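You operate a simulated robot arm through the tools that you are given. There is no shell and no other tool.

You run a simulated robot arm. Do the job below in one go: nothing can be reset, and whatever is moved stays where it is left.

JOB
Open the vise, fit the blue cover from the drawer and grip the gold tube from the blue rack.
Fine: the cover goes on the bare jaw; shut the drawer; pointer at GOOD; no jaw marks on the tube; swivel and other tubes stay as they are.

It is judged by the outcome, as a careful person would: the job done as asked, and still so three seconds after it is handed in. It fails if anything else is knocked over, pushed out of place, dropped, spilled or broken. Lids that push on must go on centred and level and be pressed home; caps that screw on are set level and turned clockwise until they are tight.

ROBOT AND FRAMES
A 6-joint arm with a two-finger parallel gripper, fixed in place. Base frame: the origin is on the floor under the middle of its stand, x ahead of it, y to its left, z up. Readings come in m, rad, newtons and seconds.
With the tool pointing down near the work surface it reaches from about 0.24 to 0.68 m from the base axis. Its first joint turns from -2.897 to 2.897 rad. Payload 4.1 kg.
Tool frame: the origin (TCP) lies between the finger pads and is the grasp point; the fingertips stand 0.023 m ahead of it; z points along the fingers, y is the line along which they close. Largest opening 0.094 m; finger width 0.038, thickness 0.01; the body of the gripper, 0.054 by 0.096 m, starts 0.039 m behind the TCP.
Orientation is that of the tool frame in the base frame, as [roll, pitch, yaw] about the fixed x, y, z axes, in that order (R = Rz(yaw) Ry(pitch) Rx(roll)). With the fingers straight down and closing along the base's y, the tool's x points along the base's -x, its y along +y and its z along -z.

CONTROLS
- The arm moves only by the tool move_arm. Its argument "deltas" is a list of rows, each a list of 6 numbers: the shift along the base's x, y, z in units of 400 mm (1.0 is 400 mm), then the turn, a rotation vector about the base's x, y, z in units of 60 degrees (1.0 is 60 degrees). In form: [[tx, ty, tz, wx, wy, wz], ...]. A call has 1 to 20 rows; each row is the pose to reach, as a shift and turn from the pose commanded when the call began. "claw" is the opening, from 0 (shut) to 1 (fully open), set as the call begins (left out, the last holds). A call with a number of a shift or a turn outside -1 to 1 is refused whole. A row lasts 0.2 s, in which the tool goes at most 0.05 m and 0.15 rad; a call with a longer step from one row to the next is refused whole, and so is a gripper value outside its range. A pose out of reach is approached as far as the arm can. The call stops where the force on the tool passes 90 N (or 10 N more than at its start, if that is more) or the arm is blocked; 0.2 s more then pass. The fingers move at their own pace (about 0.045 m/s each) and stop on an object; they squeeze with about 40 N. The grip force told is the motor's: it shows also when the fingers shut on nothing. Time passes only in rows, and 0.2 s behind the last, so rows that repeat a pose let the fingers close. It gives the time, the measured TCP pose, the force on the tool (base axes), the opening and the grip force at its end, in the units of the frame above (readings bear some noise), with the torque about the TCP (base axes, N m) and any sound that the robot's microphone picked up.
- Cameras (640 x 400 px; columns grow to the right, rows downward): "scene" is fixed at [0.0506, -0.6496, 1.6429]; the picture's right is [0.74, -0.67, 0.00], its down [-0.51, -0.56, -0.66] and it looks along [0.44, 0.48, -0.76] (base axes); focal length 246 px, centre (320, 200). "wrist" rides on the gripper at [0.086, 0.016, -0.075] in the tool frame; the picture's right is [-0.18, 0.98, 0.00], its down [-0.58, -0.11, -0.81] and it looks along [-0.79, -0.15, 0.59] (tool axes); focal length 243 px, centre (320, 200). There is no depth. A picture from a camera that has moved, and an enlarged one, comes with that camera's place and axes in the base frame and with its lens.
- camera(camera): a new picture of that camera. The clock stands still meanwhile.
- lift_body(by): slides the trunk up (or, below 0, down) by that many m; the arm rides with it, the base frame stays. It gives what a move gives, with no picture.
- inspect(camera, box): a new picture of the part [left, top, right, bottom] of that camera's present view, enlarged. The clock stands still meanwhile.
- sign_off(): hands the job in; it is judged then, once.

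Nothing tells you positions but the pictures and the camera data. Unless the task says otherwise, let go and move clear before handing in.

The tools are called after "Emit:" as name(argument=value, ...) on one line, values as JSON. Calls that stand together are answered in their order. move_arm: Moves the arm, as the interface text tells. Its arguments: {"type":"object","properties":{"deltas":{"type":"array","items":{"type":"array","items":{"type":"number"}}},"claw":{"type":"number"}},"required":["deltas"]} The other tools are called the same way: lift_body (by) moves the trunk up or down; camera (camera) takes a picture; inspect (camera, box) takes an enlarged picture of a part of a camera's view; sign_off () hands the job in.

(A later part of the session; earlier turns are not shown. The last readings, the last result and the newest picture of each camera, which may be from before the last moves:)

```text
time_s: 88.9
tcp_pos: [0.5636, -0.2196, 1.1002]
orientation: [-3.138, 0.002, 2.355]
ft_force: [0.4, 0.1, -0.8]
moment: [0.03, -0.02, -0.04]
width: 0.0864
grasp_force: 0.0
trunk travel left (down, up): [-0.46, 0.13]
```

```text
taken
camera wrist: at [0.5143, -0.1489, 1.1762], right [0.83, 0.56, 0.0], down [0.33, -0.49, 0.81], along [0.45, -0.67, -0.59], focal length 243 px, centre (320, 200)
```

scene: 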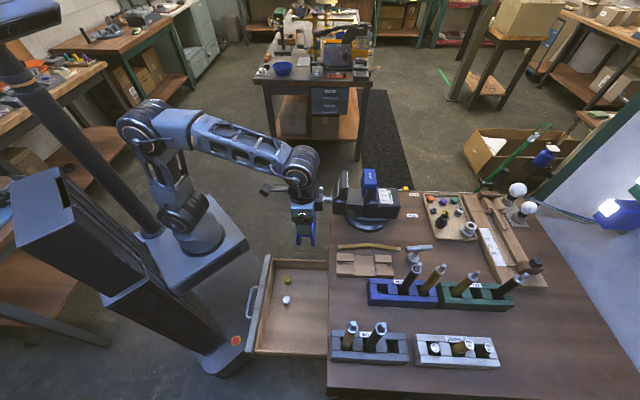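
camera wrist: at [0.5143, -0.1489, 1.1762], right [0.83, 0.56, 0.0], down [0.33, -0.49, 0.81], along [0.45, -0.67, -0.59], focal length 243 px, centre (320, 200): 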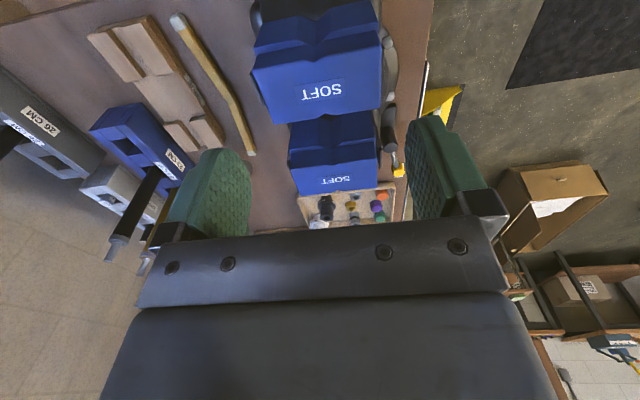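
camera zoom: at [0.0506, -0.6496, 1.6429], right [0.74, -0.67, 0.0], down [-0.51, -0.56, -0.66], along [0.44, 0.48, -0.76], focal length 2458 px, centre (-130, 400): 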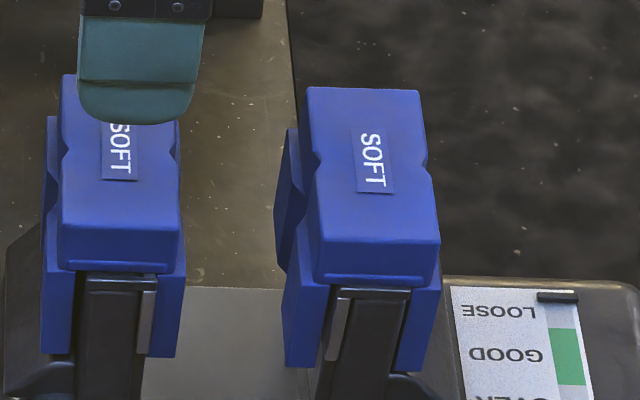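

Both covers now look the same. I'll press the new one down to make sure it is fully home.

Emit:
move_arm(deltas=[[0.005, -0.005, 0, 0, 0, 0], [0.005, -0.005, 0, 0, 0, 0], [0.005, -0.005, 0, 0, 0, 0], [0.005, -0.005, 0, 0, 0, 0], [0.005, -0.005, -0.06, 0, 0, 0], [0.005, -0.005, -0.12, 0, 0, 0], [0.005, -0.005, -0.135, 0, 0, 0], [0.005, -0.005, -0.15, 0, 0, 0], [0.005, -0.005, -0.155, 0, 0, 0]], claw=0)

Emit:
inspect(camera="scene", box=[345, 160, 385, 200])

```text
time_s: 90.9
tcp_pos: [0.5654, -0.2213, 1.0402]
orientation: [-3.141, 0.005, 2.354]
ft_force: [2.3, -1.0, 10.6]
moment: [0.03, 0.03, 0.04]
width: 0.0004
grasp_force: 40.4
trunk travel left (down, up): [-0.46, 0.13]
```

```text
10.00 times, centred on (365, 180) of scene
camera zoom: at [0.0506, -0.6496, 1.6429], right [0.74, -0.67, 0.0], down [-0.51, -0.56, -0.66], along [0.44, 0.48, -0.76], focal length 2458 px, centre (-130, 400)
```

zoom: 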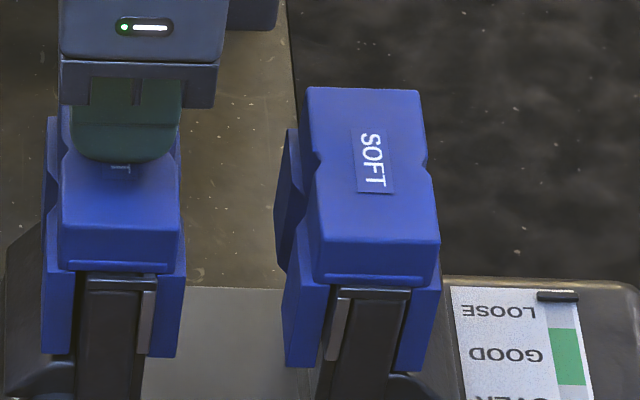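

Emit:
move_arm(deltas=[[0, 0, -0.006, 0, 0, 0], [0, 0, -0.012, 0, 0, 0], [0, 0, -0.018, 0, 0, 0], [0, 0, -0.018, 0, 0, 0]])

Emit:
inspect(camera="scene", box=[345, 160, 385, 200])

```text
time_s: 91.9
tcp_pos: [0.5646, -0.2204, 1.0401]
orientation: [3.137, 0.02, 2.355]
ft_force: [5.1, -1.1, 55.0]
moment: [0.3, 0.19, 0.08]
width: 0.0004
grasp_force: 40.0
trunk travel left (down, up): [-0.46, 0.13]
```

```text
10.00 times, centred on (365, 180) of scene
camera zoom: at [0.0506, -0.6496, 1.6429], right [0.74, -0.67, 0.0], down [-0.51, -0.56, -0.66], along [0.44, 0.48, -0.76], focal length 2458 px, centre (-130, 400)
```

zoom: 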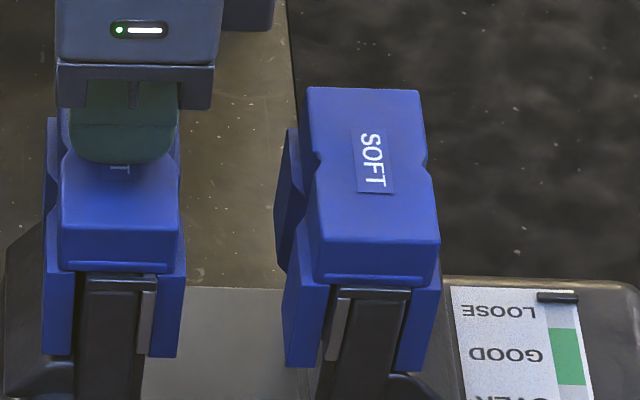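

At 55 N it doesn't move further, so the cover is fully home. Next I'll shut the drawer, starting by lifting away and moving to its front.

Emit:
move_arm(deltas=[[0, 0, 0.1, 0, 0, 0], [0, 0, 0.2, 0, 0, 0], [0, 0, 0.3, 0, 0, 0], [0, 0, 0.4, 0, 0, 0]])

Emit:
move_arm(deltas=[[-0.09, -0.026, 0, 0, 0, 0.107], [-0.18, -0.052, 0, 0, 0, 0.214], [-0.27, -0.078, 0, 0, 0, 0.321], [-0.36, -0.105, 0, 0, 0, 0.429], [-0.45, -0.131, 0, 0, 0, 0.536], [-0.54, -0.157, 0, 0, 0, 0.643], [-0.635, -0.184, 0, 0, 0, 0.75]])

Emit:
move_arm(deltas=[[-0.09, -0.026, 0, 0, 0, 0.107], [-0.18, -0.052, 0, 0, 0, 0.214], [-0.27, -0.078, 0, 0, 0, 0.321], [-0.36, -0.105, 0, 0, 0, 0.429], [-0.45, -0.131, 0, 0, 0, 0.536], [-0.54, -0.157, 0, 0, 0, 0.643], [-0.635, -0.184, 0, 0, 0, 0.75]])

Emit:
inspect(camera="scene", box=[310, 140, 430, 220])

```text
time_s: 92.9
tcp_pos: [0.5651, -0.223, 1.1916]
orientation: [-3.139, 0.0, 2.355]
ft_force: [-0.1, -0.4, -0.1]
moment: [-0.03, 0.02, 0.02]
width: 0.0002
grasp_force: 40.1
trunk travel left (down, up): [-0.46, 0.13]
```

```text
time_s: 94.5
tcp_pos: [0.3089, -0.2936, 1.1938]
orientation: [-3.139, 0.002, -3.141]
ft_force: [0.7, 0.6, -0.8]
moment: [0.01, -0.04, 0.03]
width: 0.0
grasp_force: 39.8
trunk travel left (down, up): [-0.46, 0.13]
```

```text
time_s: 96.1
tcp_pos: [0.0556, -0.3682, 1.1913]
orientation: [-3.137, 0.001, -2.358]
ft_force: [0.1, 0.9, -0.1]
moment: [0.03, -0.01, 0.01]
width: 0.0
grasp_force: 39.9
trunk travel left (down, up): [-0.46, 0.13]
```

```text
5.00 times, centred on (370, 180) of scene
camera zoom: at [0.0506, -0.6496, 1.6429], right [0.74, -0.67, 0.0], down [-0.51, -0.56, -0.66], along [0.44, 0.48, -0.76], focal length 1229 px, centre (70, 300)
```

zoom: 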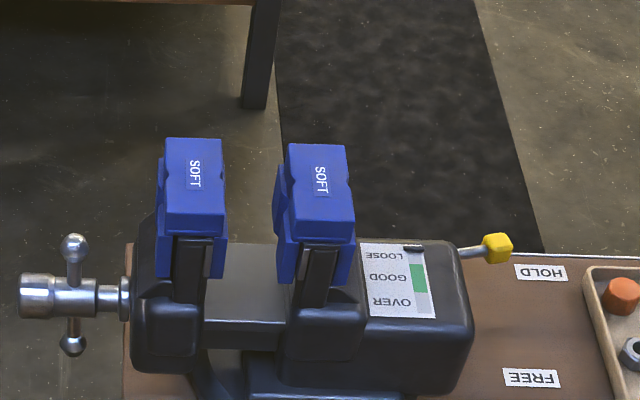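

Both covers sit alike on their jaws. I'll come down in front of the drawer panel, beside the handle, and push it in.

Emit:
lift_body(by=-0.34)

Emit:
move_arm(deltas=[[-0.04, 0.04, 0, 0, 0, 0], [-0.08, 0.08, 0, 0, 0, 0], [-0.122, 0.122, 0, 0, 0, 0], [-0.122, 0.122, 0, 0, 0, 0]])

Emit:
camera(camera="wrist")

Emit:
inspect(camera="scene", box=[220, 230, 360, 370])

```text
time_s: 99.4
tcp_pos: [0.0579, -0.3682, 0.8517]
orientation: [-3.139, 0.002, -2.359]
ft_force: [0.2, -0.3, 0.3]
moment: [-0.01, 0.01, 0.0]
width: 0.0003
grasp_force: 40.3
trunk travel left (down, up): [-0.12, 0.47]
```

```text
time_s: 100.4
tcp_pos: [0.0089, -0.3197, 0.8512]
orientation: [-3.135, 0.001, -2.357]
ft_force: [0.5, -0.5, 0.0]
moment: [-0.01, 0.03, 0.0]
width: 0.0
grasp_force: 39.5
trunk travel left (down, up): [-0.12, 0.47]
```

```text
taken
camera wrist: at [-0.0647, -0.3699, 0.9265], right [-0.56, 0.83, 0.0], down [0.49, 0.33, 0.81], along [0.67, 0.45, -0.59], focal length 243 px, centre (320, 200)
```

wrist: 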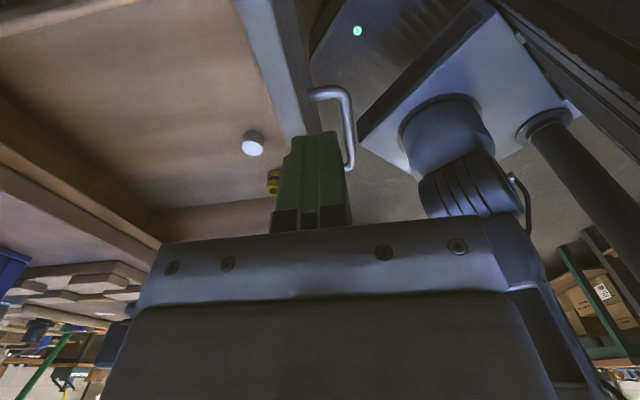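

```text
2.86 times, centred on (290, 300) of scene
camera zoom: at [0.0506, -0.6496, 1.6429], right [0.74, -0.67, 0.0], down [-0.51, -0.56, -0.66], along [0.44, 0.48, -0.76], focal length 702 px, centre (406, -86)
```

zoom: 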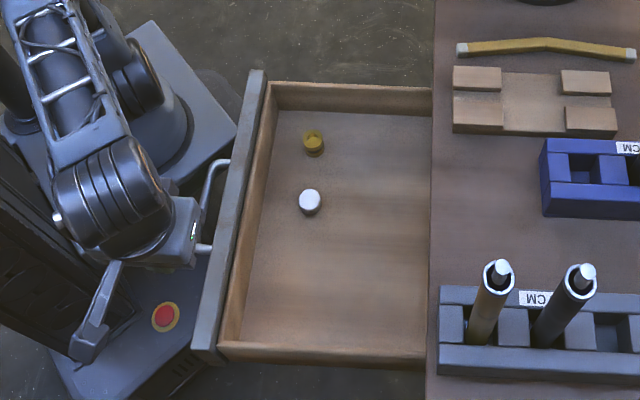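

Emit:
move_arm(deltas=[[0, 0, -0.08, 0, 0, 0], [0, 0, -0.16, 0, 0, 0], [0, 0, -0.24, 0, 0, 0], [0, 0, -0.315, 0, 0, 0], [0, 0, -0.315, 0, 0, 0]])

Emit:
camera(camera="wrist")

```text
time_s: 101.6
tcp_pos: [0.0097, -0.3178, 0.7267]
orientation: [-3.138, 0.001, -2.36]
ft_force: [-0.1, 0.6, -0.7]
moment: [0.02, -0.04, 0.02]
width: 0.0
grasp_force: 39.9
trunk travel left (down, up): [-0.12, 0.47]
```

```text
taken
camera wrist: at [-0.0639, -0.3696, 0.8022], right [-0.56, 0.83, 0.0], down [0.49, 0.33, 0.81], along [0.67, 0.45, -0.59], focal length 243 px, centre (320, 200)
```

wrist: 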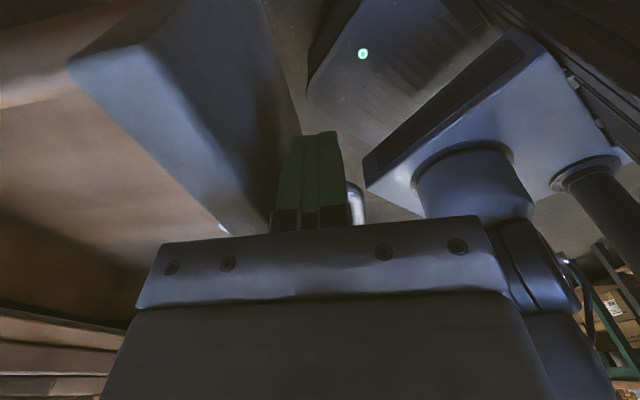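

The peg is in front of the panel. I'll push slowly so the caps in the drawer stay standing.

Emit:
move_arm(deltas=[[0.02, -0.02, 0, 0, 0, 0], [0.04, -0.04, 0, 0, 0, 0], [0.065, -0.065, 0, 0, 0, 0], [0.09, -0.09, 0, 0, 0, 0], [0.12, -0.12, 0, 0, 0, 0], [0.15, -0.15, 0, 0, 0, 0], [0.18, -0.18, 0, 0, 0, 0], [0.21, -0.21, 0, 0, 0, 0], [0.24, -0.24, 0, 0, 0, 0], [0.265, -0.265, 0, 0, 0, 0], [0.285, -0.285, 0, 0, 0, 0]])

Emit:
inspect(camera="scene", box=[220, 230, 360, 370])

```text
time_s: 104.0
tcp_pos: [0.1235, -0.4324, 0.7257]
orientation: [-3.137, 0.002, -2.359]
ft_force: [-0.8, 0.7, -0.3]
moment: [-0.02, 0.0, 0.04]
width: 0.0001
grasp_force: 40.3
trunk travel left (down, up): [-0.12, 0.47]
```

```text
2.86 times, centred on (290, 300) of scene
camera zoom: at [0.0506, -0.6496, 1.6429], right [0.74, -0.67, 0.0], down [-0.51, -0.56, -0.66], along [0.44, 0.48, -0.76], focal length 702 px, centre (406, -86)
```

zoom: 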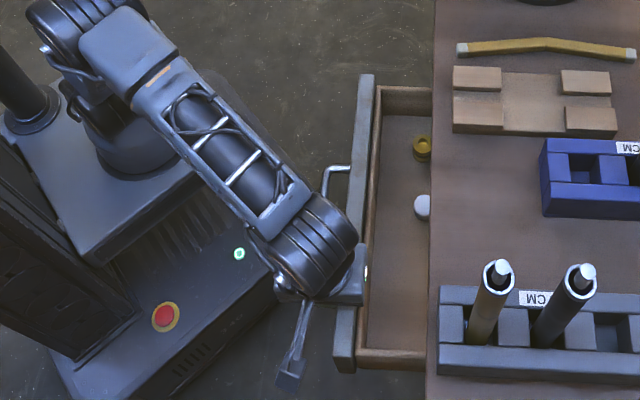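

Emit:
move_arm(deltas=[[0.02, -0.02, 0, 0, 0, 0], [0.04, -0.04, 0, 0, 0, 0], [0.06, -0.06, 0, 0, 0, 0], [0.08, -0.08, 0, 0, 0, 0], [0.095, -0.095, 0, 0, 0, 0]])

Emit:
inspect(camera="scene", box=[260, 230, 380, 350])

```text
time_s: 105.2
tcp_pos: [0.1612, -0.4698, 0.726]
orientation: [-3.138, 0.002, -2.359]
ft_force: [0.2, 0.4, -0.6]
moment: [-0.01, -0.04, -0.01]
width: 0.0
grasp_force: 40.1
trunk travel left (down, up): [-0.12, 0.47]
```

```text
3.33 times, centred on (320, 290) of scene
camera zoom: at [0.0506, -0.6496, 1.6429], right [0.74, -0.67, 0.0], down [-0.51, -0.56, -0.66], along [0.44, 0.48, -0.76], focal length 819 px, centre (320, -100)
```

zoom: 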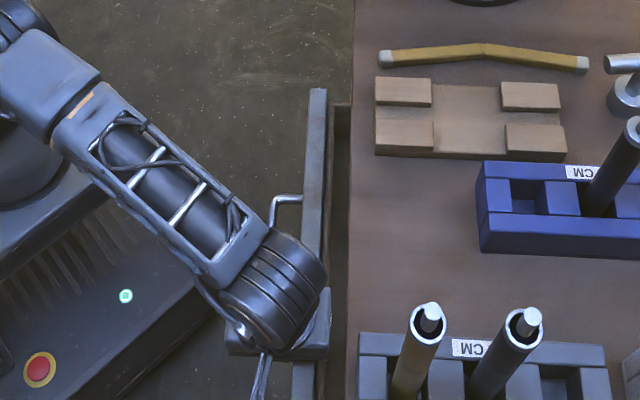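

The drawer has about 55 mm to go. I'll re-grip the handle with the tilted tool, as before, and use that to push it fully shut.

Emit:
move_arm(deltas=[[-0.044, 0.044, 0, 0, 0, 0], [-0.088, 0.088, 0.05, 0, 0, 0], [-0.088, 0.088, 0.15, 0, 0, 0], [-0.088, 0.088, 0.27, 0, 0, 0], [-0.05, 0.13, 0.335, 0, 0, 0], [0, 0.2, 0.335, 0, 0, 0], [0.0355, 0.3048, 0.335, 0, 0, 0]])

Emit:
lift_body(by=-0.11)

Emit:
move_arm(deltas=[[0, 0, 0.04, -0.07, -0.07, 0], [0, 0, 0.08, -0.141, -0.141, 0], [0, 0, 0.11, -0.212, -0.212, 0], [0, 0, 0.13, -0.283, -0.283, 0], [0, 0, 0.15, -0.353, -0.353, 0], [0, 0, 0.15, -0.424, -0.424, 0], [0, 0, 0.15, -0.424, -0.424, 0]], claw=0.38)

Emit:
inspect(camera="scene", box=[260, 250, 360, 330])

Emit:
camera(camera="wrist")

```text
time_s: 106.8
tcp_pos: [0.1727, -0.3479, 0.8612]
orientation: [-3.137, 0.003, -2.359]
ft_force: [0.1, 0.0, -0.1]
moment: [0.04, 0.04, 0.03]
width: 0.0
grasp_force: 39.8
trunk travel left (down, up): [-0.12, 0.47]
```

```text
time_s: 108.2
tcp_pos: [0.1738, -0.3489, 0.7523]
orientation: [-3.138, 0.002, -2.359]
ft_force: [-0.7, 0.3, 0.0]
moment: [-0.03, -0.02, 0.02]
width: 0.0
grasp_force: 40.3
trunk travel left (down, up): [-0.01, 0.58]
```

```text
time_s: 109.8
tcp_pos: [0.1741, -0.3481, 0.8114]
orientation: [-2.512, 0.001, -2.358]
ft_force: [-0.3, 0.4, -0.3]
moment: [-0.01, 0.0, -0.01]
width: 0.0356
grasp_force: 0.1
trunk travel left (down, up): [-0.01, 0.58]
```

```text
5.00 times, centred on (310, 290) of scene
camera zoom: at [0.0506, -0.6496, 1.6429], right [0.74, -0.67, 0.0], down [-0.51, -0.56, -0.66], along [0.44, 0.48, -0.76], focal length 1229 px, centre (370, -250)
```

zoom: 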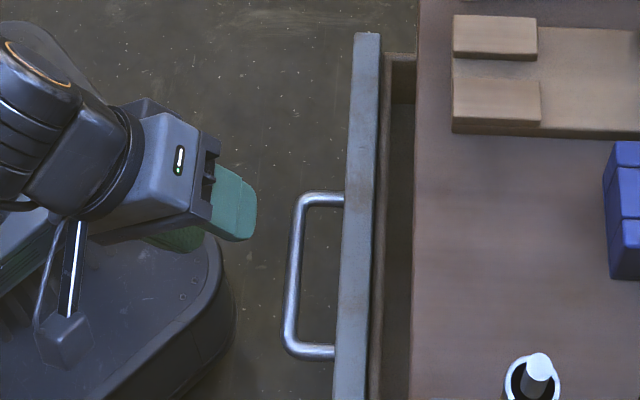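

```text
taken
camera wrist: at [0.0715, -0.3702, 0.8629], right [-0.43, 0.69, -0.58], down [0.14, 0.68, 0.72], along [0.89, 0.23, -0.39], focal length 243 px, centre (320, 200)
```

wrist: 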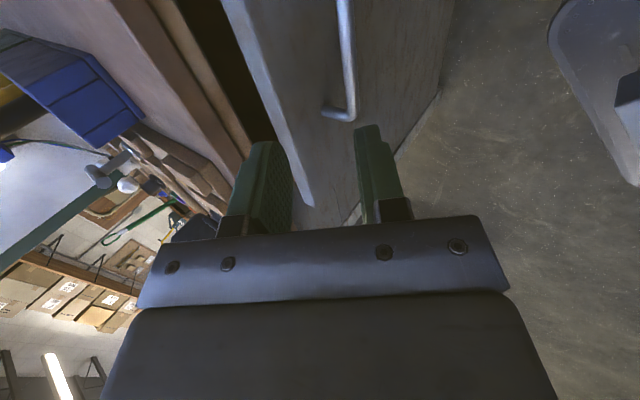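

Emit:
move_arm(deltas=[[0.0124, -0.0124, -0.0675, 0, 0, 0], [0.0246, -0.0246, -0.135, 0, 0, 0], [0.0398, -0.0398, -0.165, 0, 0, 0], [0.0548, -0.0548, -0.195, 0, 0, 0], [0.071, -0.071, -0.225, 0, 0, 0], [0.0872, -0.0872, -0.2558, 0, 0, 0], [0.0872, -0.0872, -0.2558, 0, 0, 0]])

Emit:
inspect(camera="wrist", box=[220, 0, 440, 240])

```text
time_s: 111.4
tcp_pos: [0.2074, -0.3841, 0.711]
orientation: [-2.51, 0.003, -2.357]
ft_force: [1.4, -0.2, -1.0]
moment: [0.02, 0.01, 0.01]
width: 0.0358
grasp_force: 0.0
trunk travel left (down, up): [-0.01, 0.58]
```

```text
1.67 times, centred on (330, 120) of wrist
camera zoom: at [0.106, -0.4061, 0.7624], right [-0.43, 0.69, -0.58], down [0.14, 0.68, 0.72], along [0.89, 0.23, -0.39], focal length 404 px, centre (303, 333)
```

zoom: 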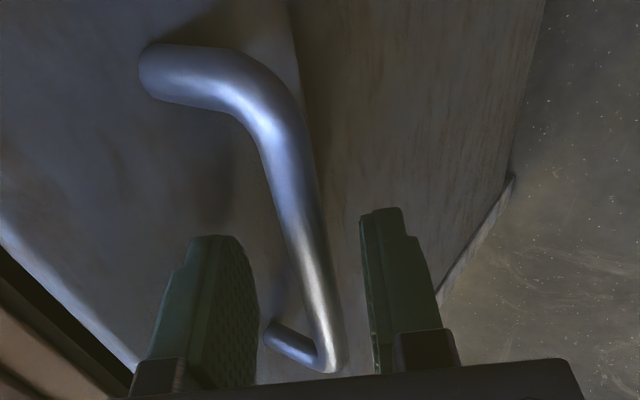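

Emit:
move_arm(deltas=[[0, 0, 0, 0, 0, 0], [0, 0, 0, 0, 0, 0], [0, 0, 0, 0, 0, 0], [0, 0, 0, 0, 0, 0], [0.018, -0.018, 0, 0, 0, 0], [0.036, -0.036, 0, 0, 0, 0], [0.054, -0.054, 0, 0, 0, 0], [0.072, -0.072, 0, 0, 0, 0], [0.09, -0.09, 0, 0, 0, 0], [0.1, -0.1, 0, 0, 0, 0]], claw=0)

Emit:
inspect(camera="scene", box=[260, 240, 380, 340])

```text
time_s: 113.6
tcp_pos: [0.2472, -0.4241, 0.7101]
orientation: [-2.507, 0.001, -2.358]
ft_force: [1.9, -2.1, 2.2]
moment: [-0.26, 0.26, 1.92]
width: 0.012
grasp_force: 45.0
trunk travel left (down, up): [-0.01, 0.58]
```

```text
4.00 times, centred on (320, 290) of scene
camera zoom: at [0.0506, -0.6496, 1.6429], right [0.74, -0.67, 0.0], down [-0.51, -0.56, -0.66], along [0.44, 0.48, -0.76], focal length 983 px, centre (320, -160)
```

zoom: 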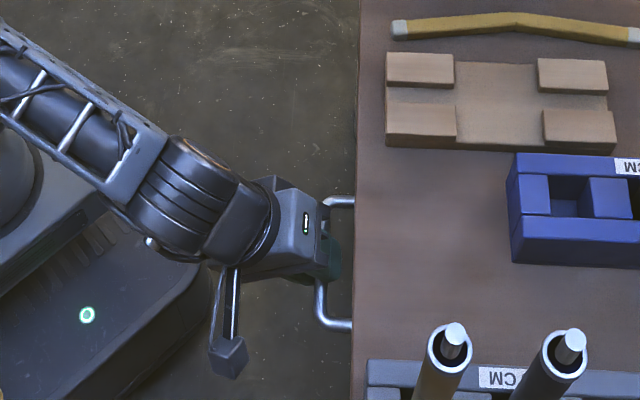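

Almost shut. I'll push the last few millimetres until it meets its stop.

Emit:
move_arm(deltas=[[0.005, -0.005, 0, 0, 0, 0], [0.01, -0.01, 0, 0, 0, 0], [0.015, -0.015, 0, 0, 0, 0], [0.02, -0.02, 0, 0, 0, 0], [0.025, -0.025, 0, 0, 0, 0]])

Emit:
inspect(camera="scene", box=[260, 260, 360, 340])

```text
time_s: 114.8
tcp_pos: [0.2518, -0.4279, 0.7079]
orientation: [-2.539, 0.005, -2.348]
ft_force: [-50.9, 31.2, 11.3]
moment: [-0.26, 1.04, 0.9]
width: 0.0118
grasp_force: 45.4
trunk travel left (down, up): [-0.01, 0.58]
stopped in row 5: the force on the tool passed its limit at 94 N (the readings are from after the stop); the commanded pose is now the measured one
```

```text
5.00 times, centred on (310, 300) of scene
camera zoom: at [0.0506, -0.6496, 1.6429], right [0.74, -0.67, 0.0], down [-0.51, -0.56, -0.66], along [0.44, 0.48, -0.76], focal length 1229 px, centre (370, -300)
```

zoom: 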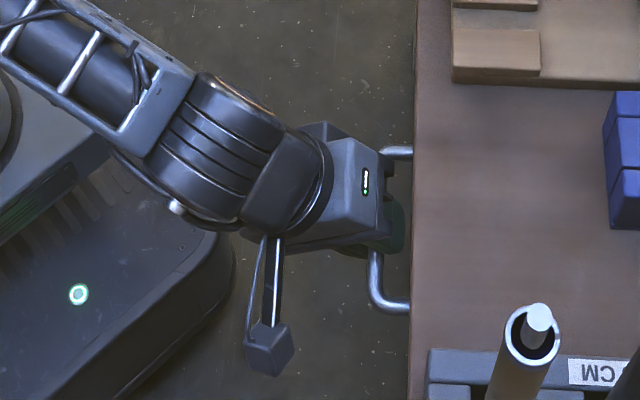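

The drawer is shut against its stop, with the handle back where it started. I'll release and retreat.

Emit:
move_arm(deltas=[[-0.003, 0.003, 0, 0, 0, 0], [-0.003, 0.003, 0, 0, 0, 0], [-0.003, 0.003, 0, 0, 0, 0]], claw=0.4)

Emit:
move_arm(deltas=[[-0.02, 0.02, 0.04, 0, 0, 0], [-0.04, 0.04, 0.08, 0, 0, 0], [-0.06, 0.06, 0.12, 0, 0, 0], [-0.08, 0.08, 0.16, 0, 0, 0], [-0.1, 0.1, 0.22, 0.03, 0.03, 0]])

Emit:
inspect(camera="scene", box=[260, 260, 360, 340])

Emit:
camera(camera="scene")

```text
time_s: 115.6
tcp_pos: [0.2558, -0.4301, 0.7042]
orientation: [-2.533, 0.01, -2.35]
ft_force: [-1.4, 0.2, 0.5]
moment: [0.01, 0.02, 0.0]
width: 0.0377
grasp_force: 0.1
trunk travel left (down, up): [-0.01, 0.58]
```

```text
time_s: 116.8
tcp_pos: [0.2155, -0.3925, 0.7925]
orientation: [-2.581, 0.01, -2.351]
ft_force: [-0.1, -0.3, 0.5]
moment: [0.03, -0.03, -0.01]
width: 0.0372
grasp_force: 0.1
trunk travel left (down, up): [-0.01, 0.58]
```

```text
5.00 times, centred on (310, 300) of scene
camera zoom: at [0.0506, -0.6496, 1.6429], right [0.74, -0.67, 0.0], down [-0.51, -0.56, -0.66], along [0.44, 0.48, -0.76], focal length 1229 px, centre (370, -300)
```

zoom: 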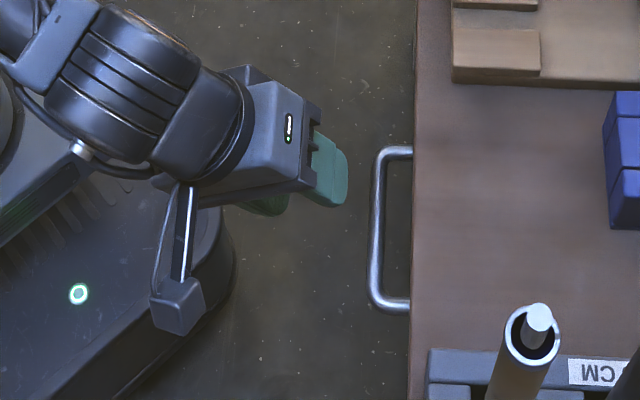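

```text
taken
```

scene: 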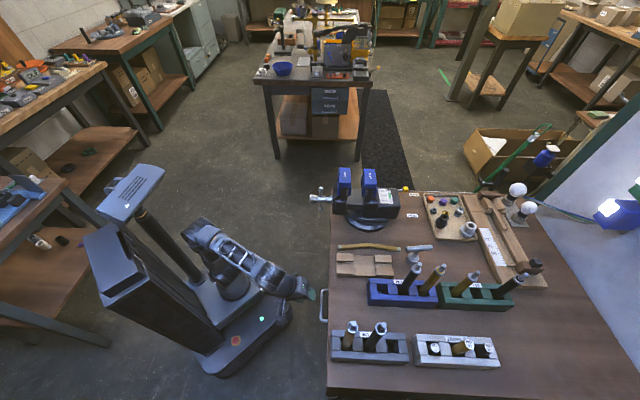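

The drawer is shut and its handle is back in its first position. Next I'll close the vise most of the way before fetching the tube, so the tube will stand steady between the covers. First I'll bring the tool back to vertical, raise the trunk and turn the tool level with the camera on top.

Emit:
move_arm(deltas=[[-0.02, 0.02, 0.04, 0.063, 0.063, 0], [-0.04, 0.04, 0.08, 0.126, 0.126, 0], [-0.05, 0.05, 0.12, 0.189, 0.189, 0], [-0.05, 0.05, 0.16, 0.252, 0.252, 0], [-0.05, 0.05, 0.18, 0.315, 0.315, 0], [-0.05, 0.05, 0.18, 0.378, 0.378, 0]], claw=0)

Emit:
lift_body(by=0.49)

Emit:
camera(camera="scene")

```text
time_s: 118.2
tcp_pos: [0.1946, -0.3684, 0.8644]
orientation: [-3.141, 0.009, -2.357]
ft_force: [-0.7, -0.2, -0.6]
moment: [-0.01, 0.0, 0.01]
width: 0.0
grasp_force: 39.9
trunk travel left (down, up): [-0.01, 0.58]
```

```text
refused: 0.49 is not a number from -0.4 to 0.4
```

```text
taken
```

scene: 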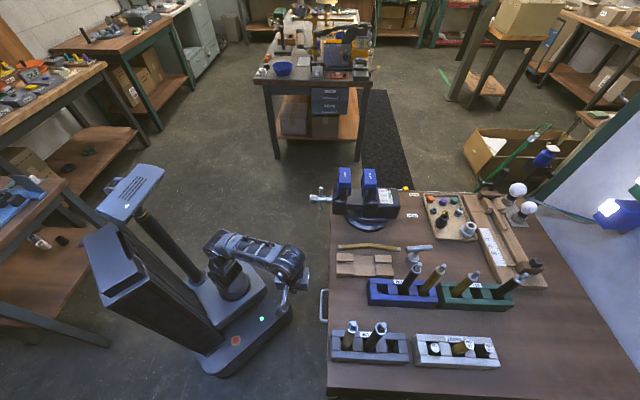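

Emit:
lift_body(by=0.4)

Emit:
lift_body(by=0.09)

Emit:
move_arm(deltas=[[0.08, 0.07, -0.05, 0, 0, 0], [0.16, 0.14, -0.1, 0, 0, 0], [0.24, 0.21, -0.17, 0, 0, 0], [0.32, 0.28, -0.23, 0, 0, 0], [0.4, 0.35, -0.29, 0, 0, 0], [0.47, 0.42, -0.35, 0, 0, 0], [0.52, 0.45, -0.42, 0, 0, 0], [0.52, 0.45, -0.5, 0, 0, 0]])

```text
time_s: 122.1
tcp_pos: [0.1948, -0.369, 1.2652]
orientation: [-3.139, 0.011, -2.356]
ft_force: [0.0, 0.3, -0.9]
moment: [-0.03, 0.0, -0.02]
width: 0.0
grasp_force: 40.0
trunk travel left (down, up): [-0.41, 0.18]
```

```text
time_s: 123.3
tcp_pos: [0.195, -0.3686, 1.3545]
orientation: [-3.14, 0.011, -2.356]
ft_force: [0.4, -0.4, -0.8]
moment: [-0.01, 0.05, -0.03]
width: 0.0
grasp_force: 40.7
trunk travel left (down, up): [-0.5, 0.09]
```

```text
refused: row 3 steps farther than a row can; nothing moved
```

Emit:
move_arm(deltas=[[0.065, 0.056, -0.063, 0, 0, 0], [0.13, 0.112, -0.126, 0, 0, 0], [0.195, 0.168, -0.19, 0, 0, 0], [0.26, 0.2245, -0.253, 0, 0, 0], [0.325, 0.281, -0.316, 0, 0, 0], [0.39, 0.337, -0.38, 0, 0, 0], [0.455, 0.393, -0.443, 0, 0, 0], [0.52, 0.449, -0.506, 0, 0, 0]])

Emit:
move_arm(deltas=[[0, 0, 0, 0, 0, 0.125], [0, 0, 0, 0, 0, 0.25], [0, 0, 0, 0, 0, 0.375], [0, 0, 0, 0, 0, 0.5], [0, 0, 0, 0, 0, 0.625], [0, 0, 0, 0, 0, 0.75]])

Emit:
move_arm(deltas=[[0, 0, 0, 0, 0, 0.125], [0, 0, 0, 0, 0, 0.25], [0, 0, 0, 0, 0, 0.375], [0, 0, 0, 0, 0, 0.5], [0, 0, 0, 0, 0, 0.625], [0, 0, 0, 0, 0, 0.75]])

```text
time_s: 125.1
tcp_pos: [0.4035, -0.1887, 1.1518]
orientation: [-3.138, 0.009, -2.356]
ft_force: [0.7, 0.3, -0.1]
moment: [0.01, -0.03, -0.01]
width: 0.0
grasp_force: 40.0
trunk travel left (down, up): [-0.5, 0.09]
```

```text
time_s: 126.5
tcp_pos: [0.4032, -0.1897, 1.1523]
orientation: [-3.14, 0.011, -1.57]
ft_force: [0.2, 0.5, 0.3]
moment: [0.02, 0.02, 0.02]
width: 0.0002
grasp_force: 39.6
trunk travel left (down, up): [-0.5, 0.09]
```

```text
time_s: 127.9
tcp_pos: [0.4033, -0.1896, 1.1519]
orientation: [-3.139, 0.009, -0.782]
ft_force: [-0.7, 0.1, 0.1]
moment: [-0.02, 0.0, 0.01]
width: 0.0
grasp_force: 39.7
trunk travel left (down, up): [-0.5, 0.09]
```

Emit:
move_arm(deltas=[[0.005, 0, 0, -0.088, -0.088, 0], [0.01, 0, 0, -0.177, -0.177, 0], [0.015, 0, 0, -0.265, -0.265, 0], [0.02, 0, 0, -0.353, -0.353, 0], [0.025, 0, 0, -0.442, -0.442, 0], [0.03, 0, 0, -0.53, -0.53, 0]])

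Emit:
move_arm(deltas=[[0.02, 0.005, 0, -0.088, -0.088, 0], [0.04, 0.01, 0, -0.177, -0.177, 0], [0.06, 0.015, 0, -0.265, -0.265, 0], [0.08, 0.02, 0, -0.353, -0.353, 0], [0.1, 0.025, 0, -0.442, -0.442, 0], [0.12, 0.03, 0, -0.53, -0.53, 0], [0.12, 0.03, 0, -0.53, -0.53, 0]])

Emit:
camera(camera="wrist")

Emit:
inspect(camera="scene", box=[250, 130, 410, 240])

```text
time_s: 129.3
tcp_pos: [0.4152, -0.1892, 1.1524]
orientation: [-3.138, -0.78, -0.785]
ft_force: [-0.4, -0.8, 0.0]
moment: [0.0, 0.0, 0.01]
width: 0.0
grasp_force: 40.2
trunk travel left (down, up): [-0.5, 0.09]
```

```text
time_s: 130.9
tcp_pos: [0.4627, -0.1767, 1.153]
orientation: [-3.063, -1.563, -0.86]
ft_force: [0.5, 0.3, -0.2]
moment: [-0.02, 0.01, -0.01]
width: 0.0
grasp_force: 40.0
trunk travel left (down, up): [-0.5, 0.09]
```

```text
taken
camera wrist: at [0.3987, -0.1381, 1.2407], right [-0.69, -0.7, -0.18], down [-0.5, 0.65, -0.57], along [0.52, -0.31, -0.8], focal length 243 px, centre (320, 200)
```

wrist: 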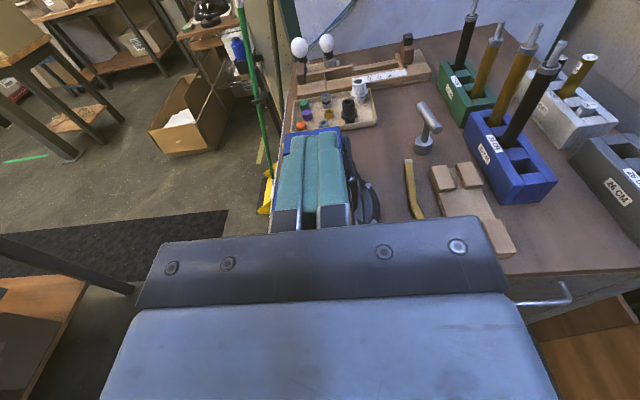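

```text
3.64 times, centred on (330, 185) of scene
camera zoom: at [0.0506, -0.6496, 1.6429], right [0.74, -0.67, 0.0], down [-0.51, -0.56, -0.66], along [0.44, 0.48, -0.76], focal length 894 px, centre (284, 254)
```

zoom: 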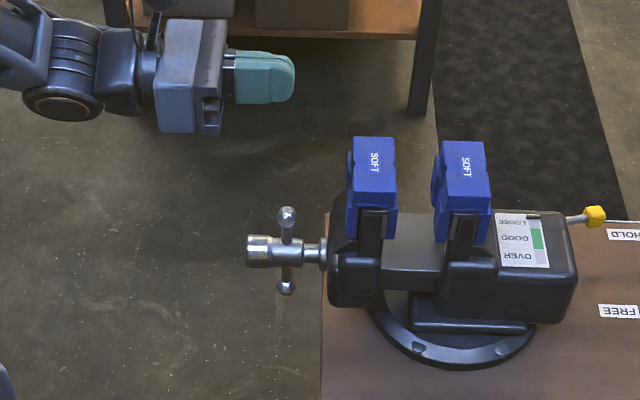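

The level posture was reached cleanly. The handle bar is nearly upright, leaning a little to the left. I'll bring the closed peg down on the left side of the upper arm.

Emit:
move_arm(deltas=[[0.05, 0.05, 0, 0, 0, 0], [0.1, 0.1, 0, 0, 0, 0], [0.1508, 0.1544, 0, 0, 0, 0], [0.1508, 0.1544, -0.1, 0, 0, 0], [0.1508, 0.1544, -0.2, 0, 0, 0], [0.1508, 0.1544, -0.3, 0, 0, 0], [0.1508, 0.1544, -0.4, 0, 0, 0], [0.1508, 0.1544, -0.5, 0, 0, 0], [0.1508, 0.1544, -0.59, 0, 0, 0], [0.1508, 0.1544, -0.59, 0, 0, 0]])

Emit:
camera(camera="wrist")

Emit:
inspect(camera="scene", box=[300, 160, 380, 220])

```text
time_s: 133.1
tcp_pos: [0.5249, -0.1157, 0.9134]
orientation: [-3.079, -1.561, -0.844]
ft_force: [-0.6, 0.4, -0.8]
moment: [-0.02, -0.02, 0.0]
width: 0.0002
grasp_force: 40.0
trunk travel left (down, up): [-0.5, 0.09]
```

```text
taken
camera wrist: at [0.4614, -0.0782, 1.0025], right [-0.69, -0.7, -0.18], down [-0.5, 0.65, -0.57], along [0.52, -0.31, -0.8], focal length 243 px, centre (320, 200)
```

wrist: 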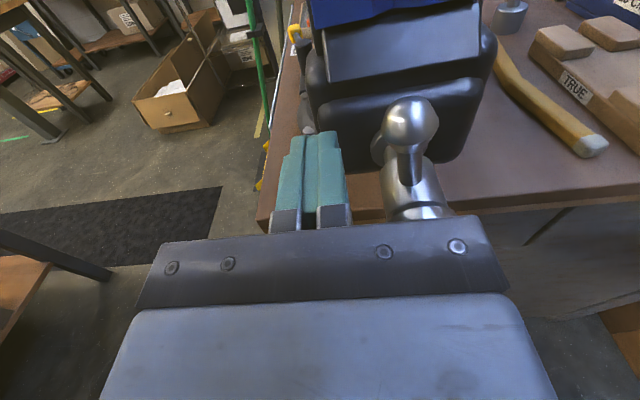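

```text
6.67 times, centred on (340, 190) of scene
camera zoom: at [0.0506, -0.6496, 1.6429], right [0.74, -0.67, 0.0], down [-0.51, -0.56, -0.66], along [0.44, 0.48, -0.76], focal length 1639 px, centre (187, 267)
```

zoom: 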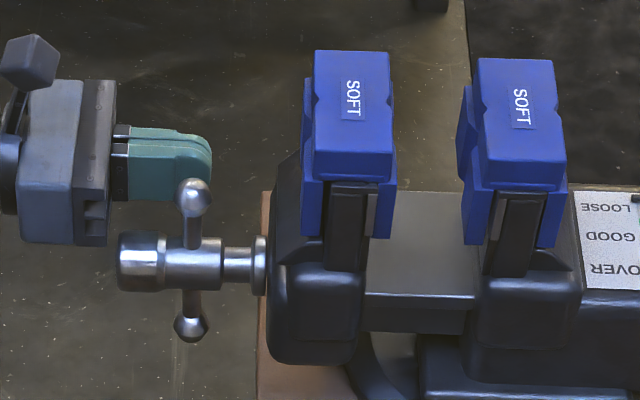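

The peg stands to the left of the upper arm. I'll push that arm over to the right, clockwise as seen from me, slowly so it doesn't coast.

Emit:
move_arm(deltas=[[-0.0209, -0.0216, -0.0025, 0, 0, 0], [-0.0385, -0.0392, -0.0013, 0, 0, 0], [-0.048, -0.05, 0, 0, 0, 0], [-0.0575, -0.061, 0, 0, 0, 0], [-0.0615, -0.0675, 0.0033, 0, 0, 0], [-0.0661, -0.0742, 0.0065, 0, 0, 0], [-0.0711, -0.0817, 0.0075, 0, 0, 0], [-0.0764, -0.0891, 0.0085, 0, 0, 0], [-0.0831, -0.0983, 0.0085, 0, 0, 0], [-0.09, -0.1073, 0.008, 0, 0, 0], [-0.0967, -0.1165, 0.004, 0, 0, 0], [-0.1038, -0.1257, -0.0008, 0, 0, 0]])

Emit:
inspect(camera="scene", box=[300, 160, 380, 220])

Emit:
camera(camera="wrist")

```text
time_s: 135.7
tcp_pos: [0.4822, -0.1654, 0.9154]
orientation: [-2.906, -1.565, -1.021]
ft_force: [3.1, -2.4, 9.7]
moment: [0.1, -0.06, -0.02]
width: 0.0
grasp_force: 39.9
trunk travel left (down, up): [-0.5, 0.09]
```

```text
6.67 times, centred on (340, 190) of scene
camera zoom: at [0.0506, -0.6496, 1.6429], right [0.74, -0.67, 0.0], down [-0.51, -0.56, -0.66], along [0.44, 0.48, -0.76], focal length 1639 px, centre (187, 267)
```

zoom: 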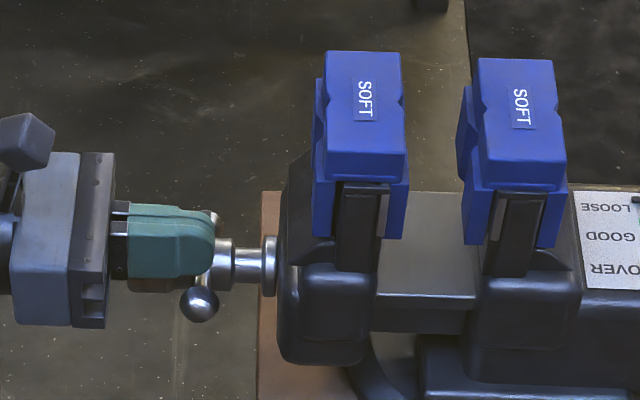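

```text
taken
camera wrist: at [0.4175, -0.1278, 1.0043], right [-0.69, -0.69, -0.19], down [-0.5, 0.65, -0.58], along [0.52, -0.31, -0.8], focal length 243 px, centre (320, 200)
```

wrist: 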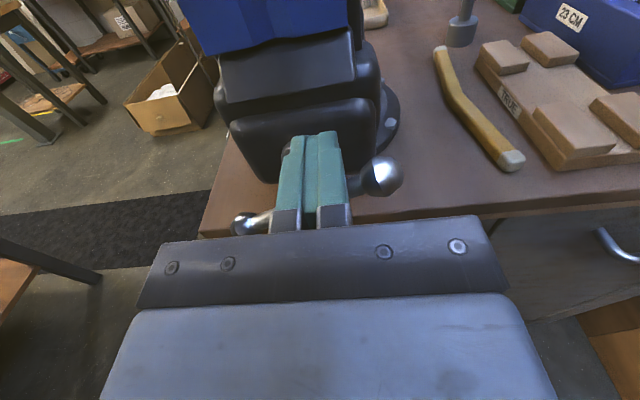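

Emit:
move_arm(deltas=[[-0.0134, -0.018, -0.0163, 0, 0, 0], [-0.0186, -0.0256, -0.0283, 0, 0, 0], [-0.0239, -0.0331, -0.0405, 0, 0, 0], [-0.0279, -0.0396, -0.05, 0, 0, 0], [-0.032, -0.0461, -0.0595, 0, 0, 0], [-0.0345, -0.0507, -0.0728, 0, 0, 0], [-0.0366, -0.0553, -0.0863, 0, 0, 0], [-0.0359, -0.0567, -0.1025, 0, 0, 0], [-0.0348, -0.0582, -0.1188, 0, 0, 0]])

Emit:
inspect(camera="scene", box=[300, 160, 380, 220])

Emit:
camera(camera="wrist")

```text
time_s: 137.7
tcp_pos: [0.4695, -0.1887, 0.8691]
orientation: [-3.072, -1.563, -0.851]
ft_force: [2.8, 4.6, 4.7]
moment: [0.01, -0.14, 0.07]
width: 0.0
grasp_force: 40.4
trunk travel left (down, up): [-0.5, 0.09]
```

```text
6.67 times, centred on (340, 190) of scene
camera zoom: at [0.0506, -0.6496, 1.6429], right [0.74, -0.67, 0.0], down [-0.51, -0.56, -0.66], along [0.44, 0.48, -0.76], focal length 1639 px, centre (187, 267)
```

zoom: 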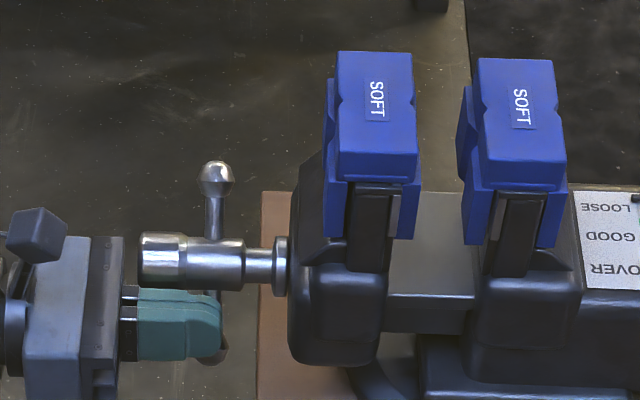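

```text
taken
camera wrist: at [0.4046, -0.15, 0.9569], right [-0.69, -0.7, -0.18], down [-0.5, 0.65, -0.57], along [0.52, -0.31, -0.8], focal length 243 px, centre (320, 200)
```

wrist: 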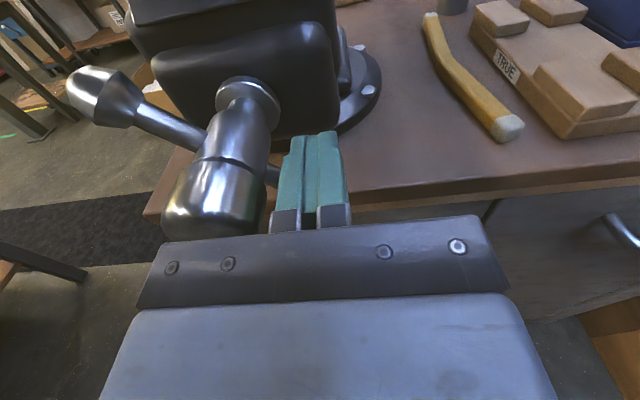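

The gap between the covers is now about 22 mm. I'll turn a touch more for a closer guide around the tube and then withdraw the peg to the right and up.

Emit:
move_arm(deltas=[[0.0057, 0.0032, -0.0163, 0, 0, 0], [0.0111, 0.0065, -0.0323, 0, 0, 0], [0.021, 0.014, -0.0463, 0, 0, 0], [0.0309, 0.0217, -0.06, 0, 0, 0], [0.0375, 0.0275, -0.065, 0, 0, 0]])

Emit:
inspect(camera="scene", box=[300, 160, 380, 220])

```text
time_s: 138.9
tcp_pos: [0.482, -0.1771, 0.8414]
orientation: [3.088, -1.56, -0.729]
ft_force: [-1.1, -0.5, -0.6]
moment: [-0.02, 0.02, 0.01]
width: 0.0001
grasp_force: 40.0
trunk travel left (down, up): [-0.5, 0.09]
```

```text
6.67 times, centred on (340, 190) of scene
camera zoom: at [0.0506, -0.6496, 1.6429], right [0.74, -0.67, 0.0], down [-0.51, -0.56, -0.66], along [0.44, 0.48, -0.76], focal length 1639 px, centre (187, 267)
```

zoom: 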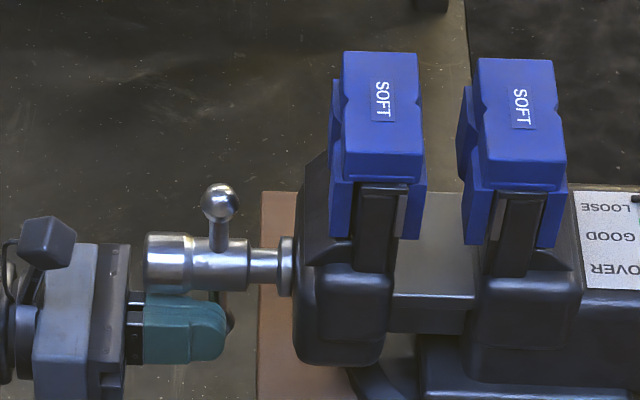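

The gap is about 18 mm, which will hold the tube upright in the grooves. I'll withdraw the peg to the right and lift it clear.

Emit:
move_arm(deltas=[[-0.04, -0.04, 0, 0, 0, 0], [-0.0796, -0.0796, 0, 0, 0, 0], [-0.0796, -0.0796, 0.1, 0, 0, 0], [-0.0796, -0.0796, 0.2, 0, 0, 0], [-0.0796, -0.0796, 0.3, 0, 0, 0], [-0.0796, -0.0796, 0.4, 0, 0, 0], [-0.0796, -0.0796, 0.5, 0, 0, 0], [-0.0796, -0.0796, 0.6, 0, 0, 0], [-0.0796, -0.0796, 0.7, 0, 0, 0], [-0.0796, -0.0796, 0.77, 0, 0, 0]], claw=0.45)

Emit:
camera(camera="wrist")

Emit:
inspect(camera="wrist", box=[240, 60, 440, 240])

Emit:
inspect(camera="scene", box=[310, 160, 400, 220])

```text
time_s: 141.1
tcp_pos: [0.4505, -0.21, 1.1504]
orientation: [3.109, -1.561, -0.749]
ft_force: [-0.4, -0.1, 0.0]
moment: [0.0, 0.04, 0.06]
width: 0.0423
grasp_force: 0.1
trunk travel left (down, up): [-0.5, 0.09]
```

```text
taken
camera wrist: at [0.3868, -0.1715, 1.2396], right [-0.69, -0.7, -0.18], down [-0.5, 0.65, -0.57], along [0.52, -0.31, -0.8], focal length 243 px, centre (320, 200)
```

wrist: 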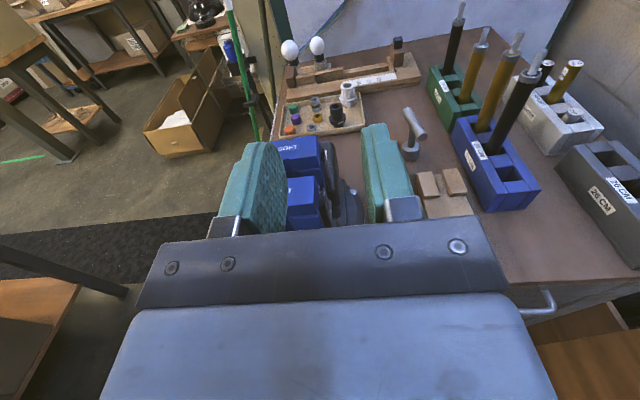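

```text
2.22 times, centred on (340, 150) of wrist
camera zoom: at [0.3868, -0.1715, 1.2396], right [-0.69, -0.7, -0.18], down [-0.5, 0.65, -0.57], along [0.52, -0.31, -0.8], focal length 539 px, centre (276, 311)
```

zoom: 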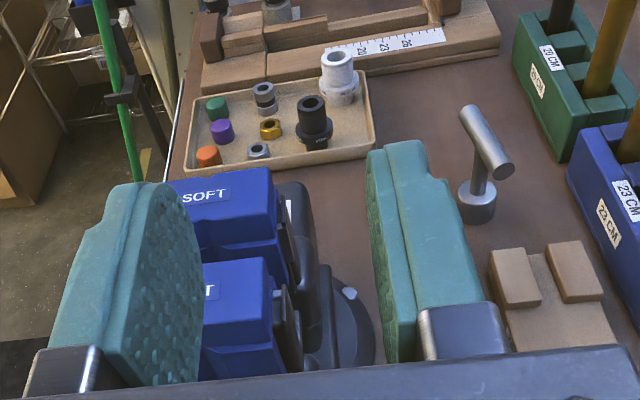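

```text
6.67 times, centred on (355, 190) of scene
camera zoom: at [0.0506, -0.6496, 1.6429], right [0.74, -0.67, 0.0], down [-0.51, -0.56, -0.66], along [0.44, 0.48, -0.76], focal length 1639 px, centre (87, 267)
```

zoom: 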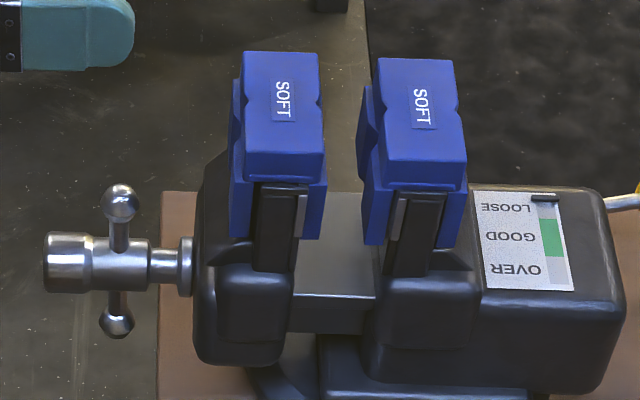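

The vise is ready and its pointer is still at LOOSE. Now for the gold tube. The dark tube stands in front of it, so I'll come in from the vise side at an angle. I'll move above it first, well over the tops.

Emit:
move_arm(deltas=[[0.0109, -0.1083, 0, 0, 0, -0.1], [0.0217, -0.2166, 0, 0, 0, -0.2], [0.0326, -0.3248, 0, 0, 0, -0.3], [0.0434, -0.4331, 0, 0, 0, -0.4], [0.0543, -0.5414, 0, 0, 0, -0.5]])

Emit:
camera(camera="scene")

Emit:
camera(camera="wrist")

```text
time_s: 142.3
tcp_pos: [0.4719, -0.4285, 1.1488]
orientation: [3.123, -1.559, -1.288]
ft_force: [-0.3, -0.5, 0.0]
moment: [0.0, 0.01, -0.02]
width: 0.0424
grasp_force: 0.0
trunk travel left (down, up): [-0.5, 0.09]
```

```text
taken
```

scene: 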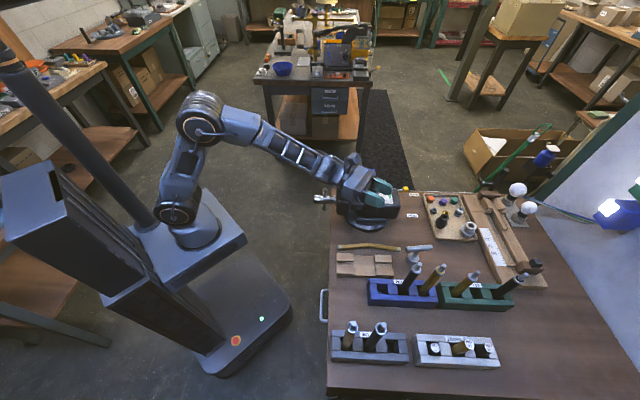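

```text
taken
camera wrist: at [0.4376, -0.3632, 1.2372], right [-0.95, -0.25, -0.18], down [-0.11, 0.81, -0.57], along [0.29, -0.52, -0.8], focal length 243 px, centre (320, 200)
```

wrist: 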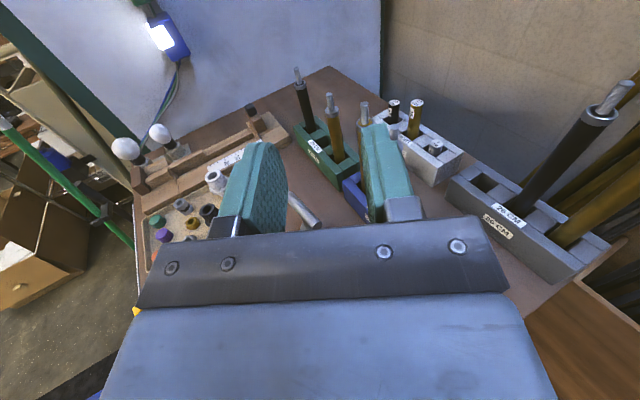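

Emit:
move_arm(deltas=[[0.0109, -0.1083, 0, 0, 0, -0.1], [0.0217, -0.2166, 0, 0, 0, -0.2], [0.0326, -0.3248, 0, 0, 0, -0.3], [0.0434, -0.4331, 0, 0, 0, -0.4], [0.0543, -0.5414, 0, 0, 0, -0.5], [0.0543, -0.5414, 0, 0, 0, -0.5]])

Emit:
camera(camera="scene")

Emit:
camera(camera="wrist")

Emit:
inspect(camera="scene", box=[370, 190, 530, 310])

```text
time_s: 143.7
tcp_pos: [0.4797, -0.6254, 1.1447]
orientation: [2.835, -1.554, -1.522]
ft_force: [1.3, -0.7, -0.3]
moment: [-0.05, -0.02, -0.05]
width: 0.0423
grasp_force: 0.0
out of reach, approached as far as the arm can: row 5, 6
trunk travel left (down, up): [-0.5, 0.09]
```

```text
taken
```

scene: 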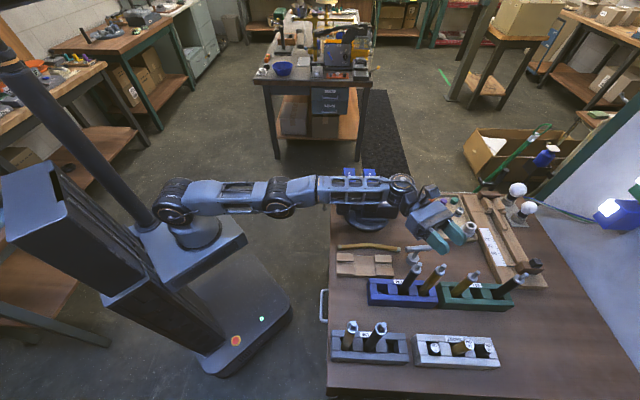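

```text
taken
camera wrist: at [0.4818, -0.5527, 1.2331], right [-0.95, 0.25, -0.18], down [0.31, 0.76, -0.57], along [-0.01, -0.6, -0.8], focal length 243 px, centre (320, 200)
```

wrist: 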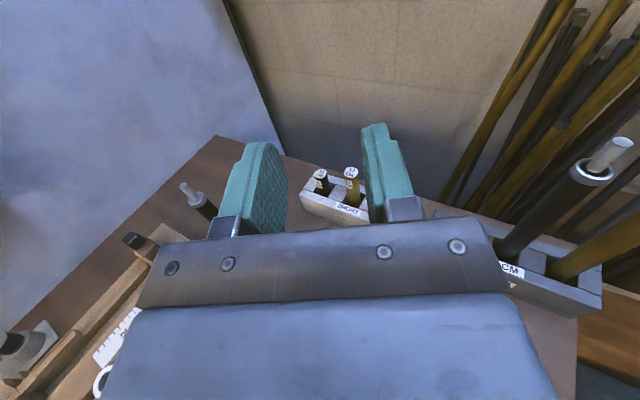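

```text
3.33 times, centred on (450, 250) of scene
camera zoom: at [0.0506, -0.6496, 1.6429], right [0.74, -0.67, 0.0], down [-0.51, -0.56, -0.66], along [0.44, 0.48, -0.76], focal length 819 px, centre (-113, 33)
```

zoom: 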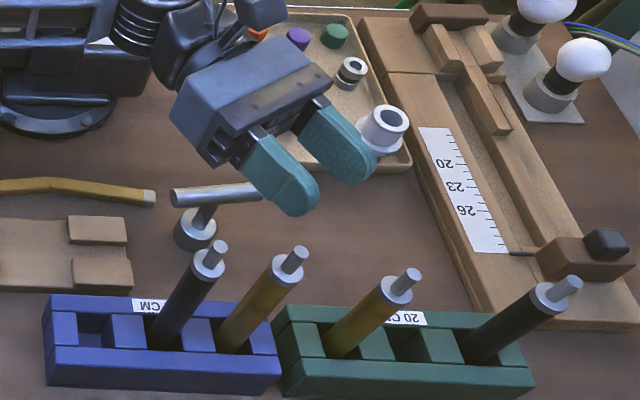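

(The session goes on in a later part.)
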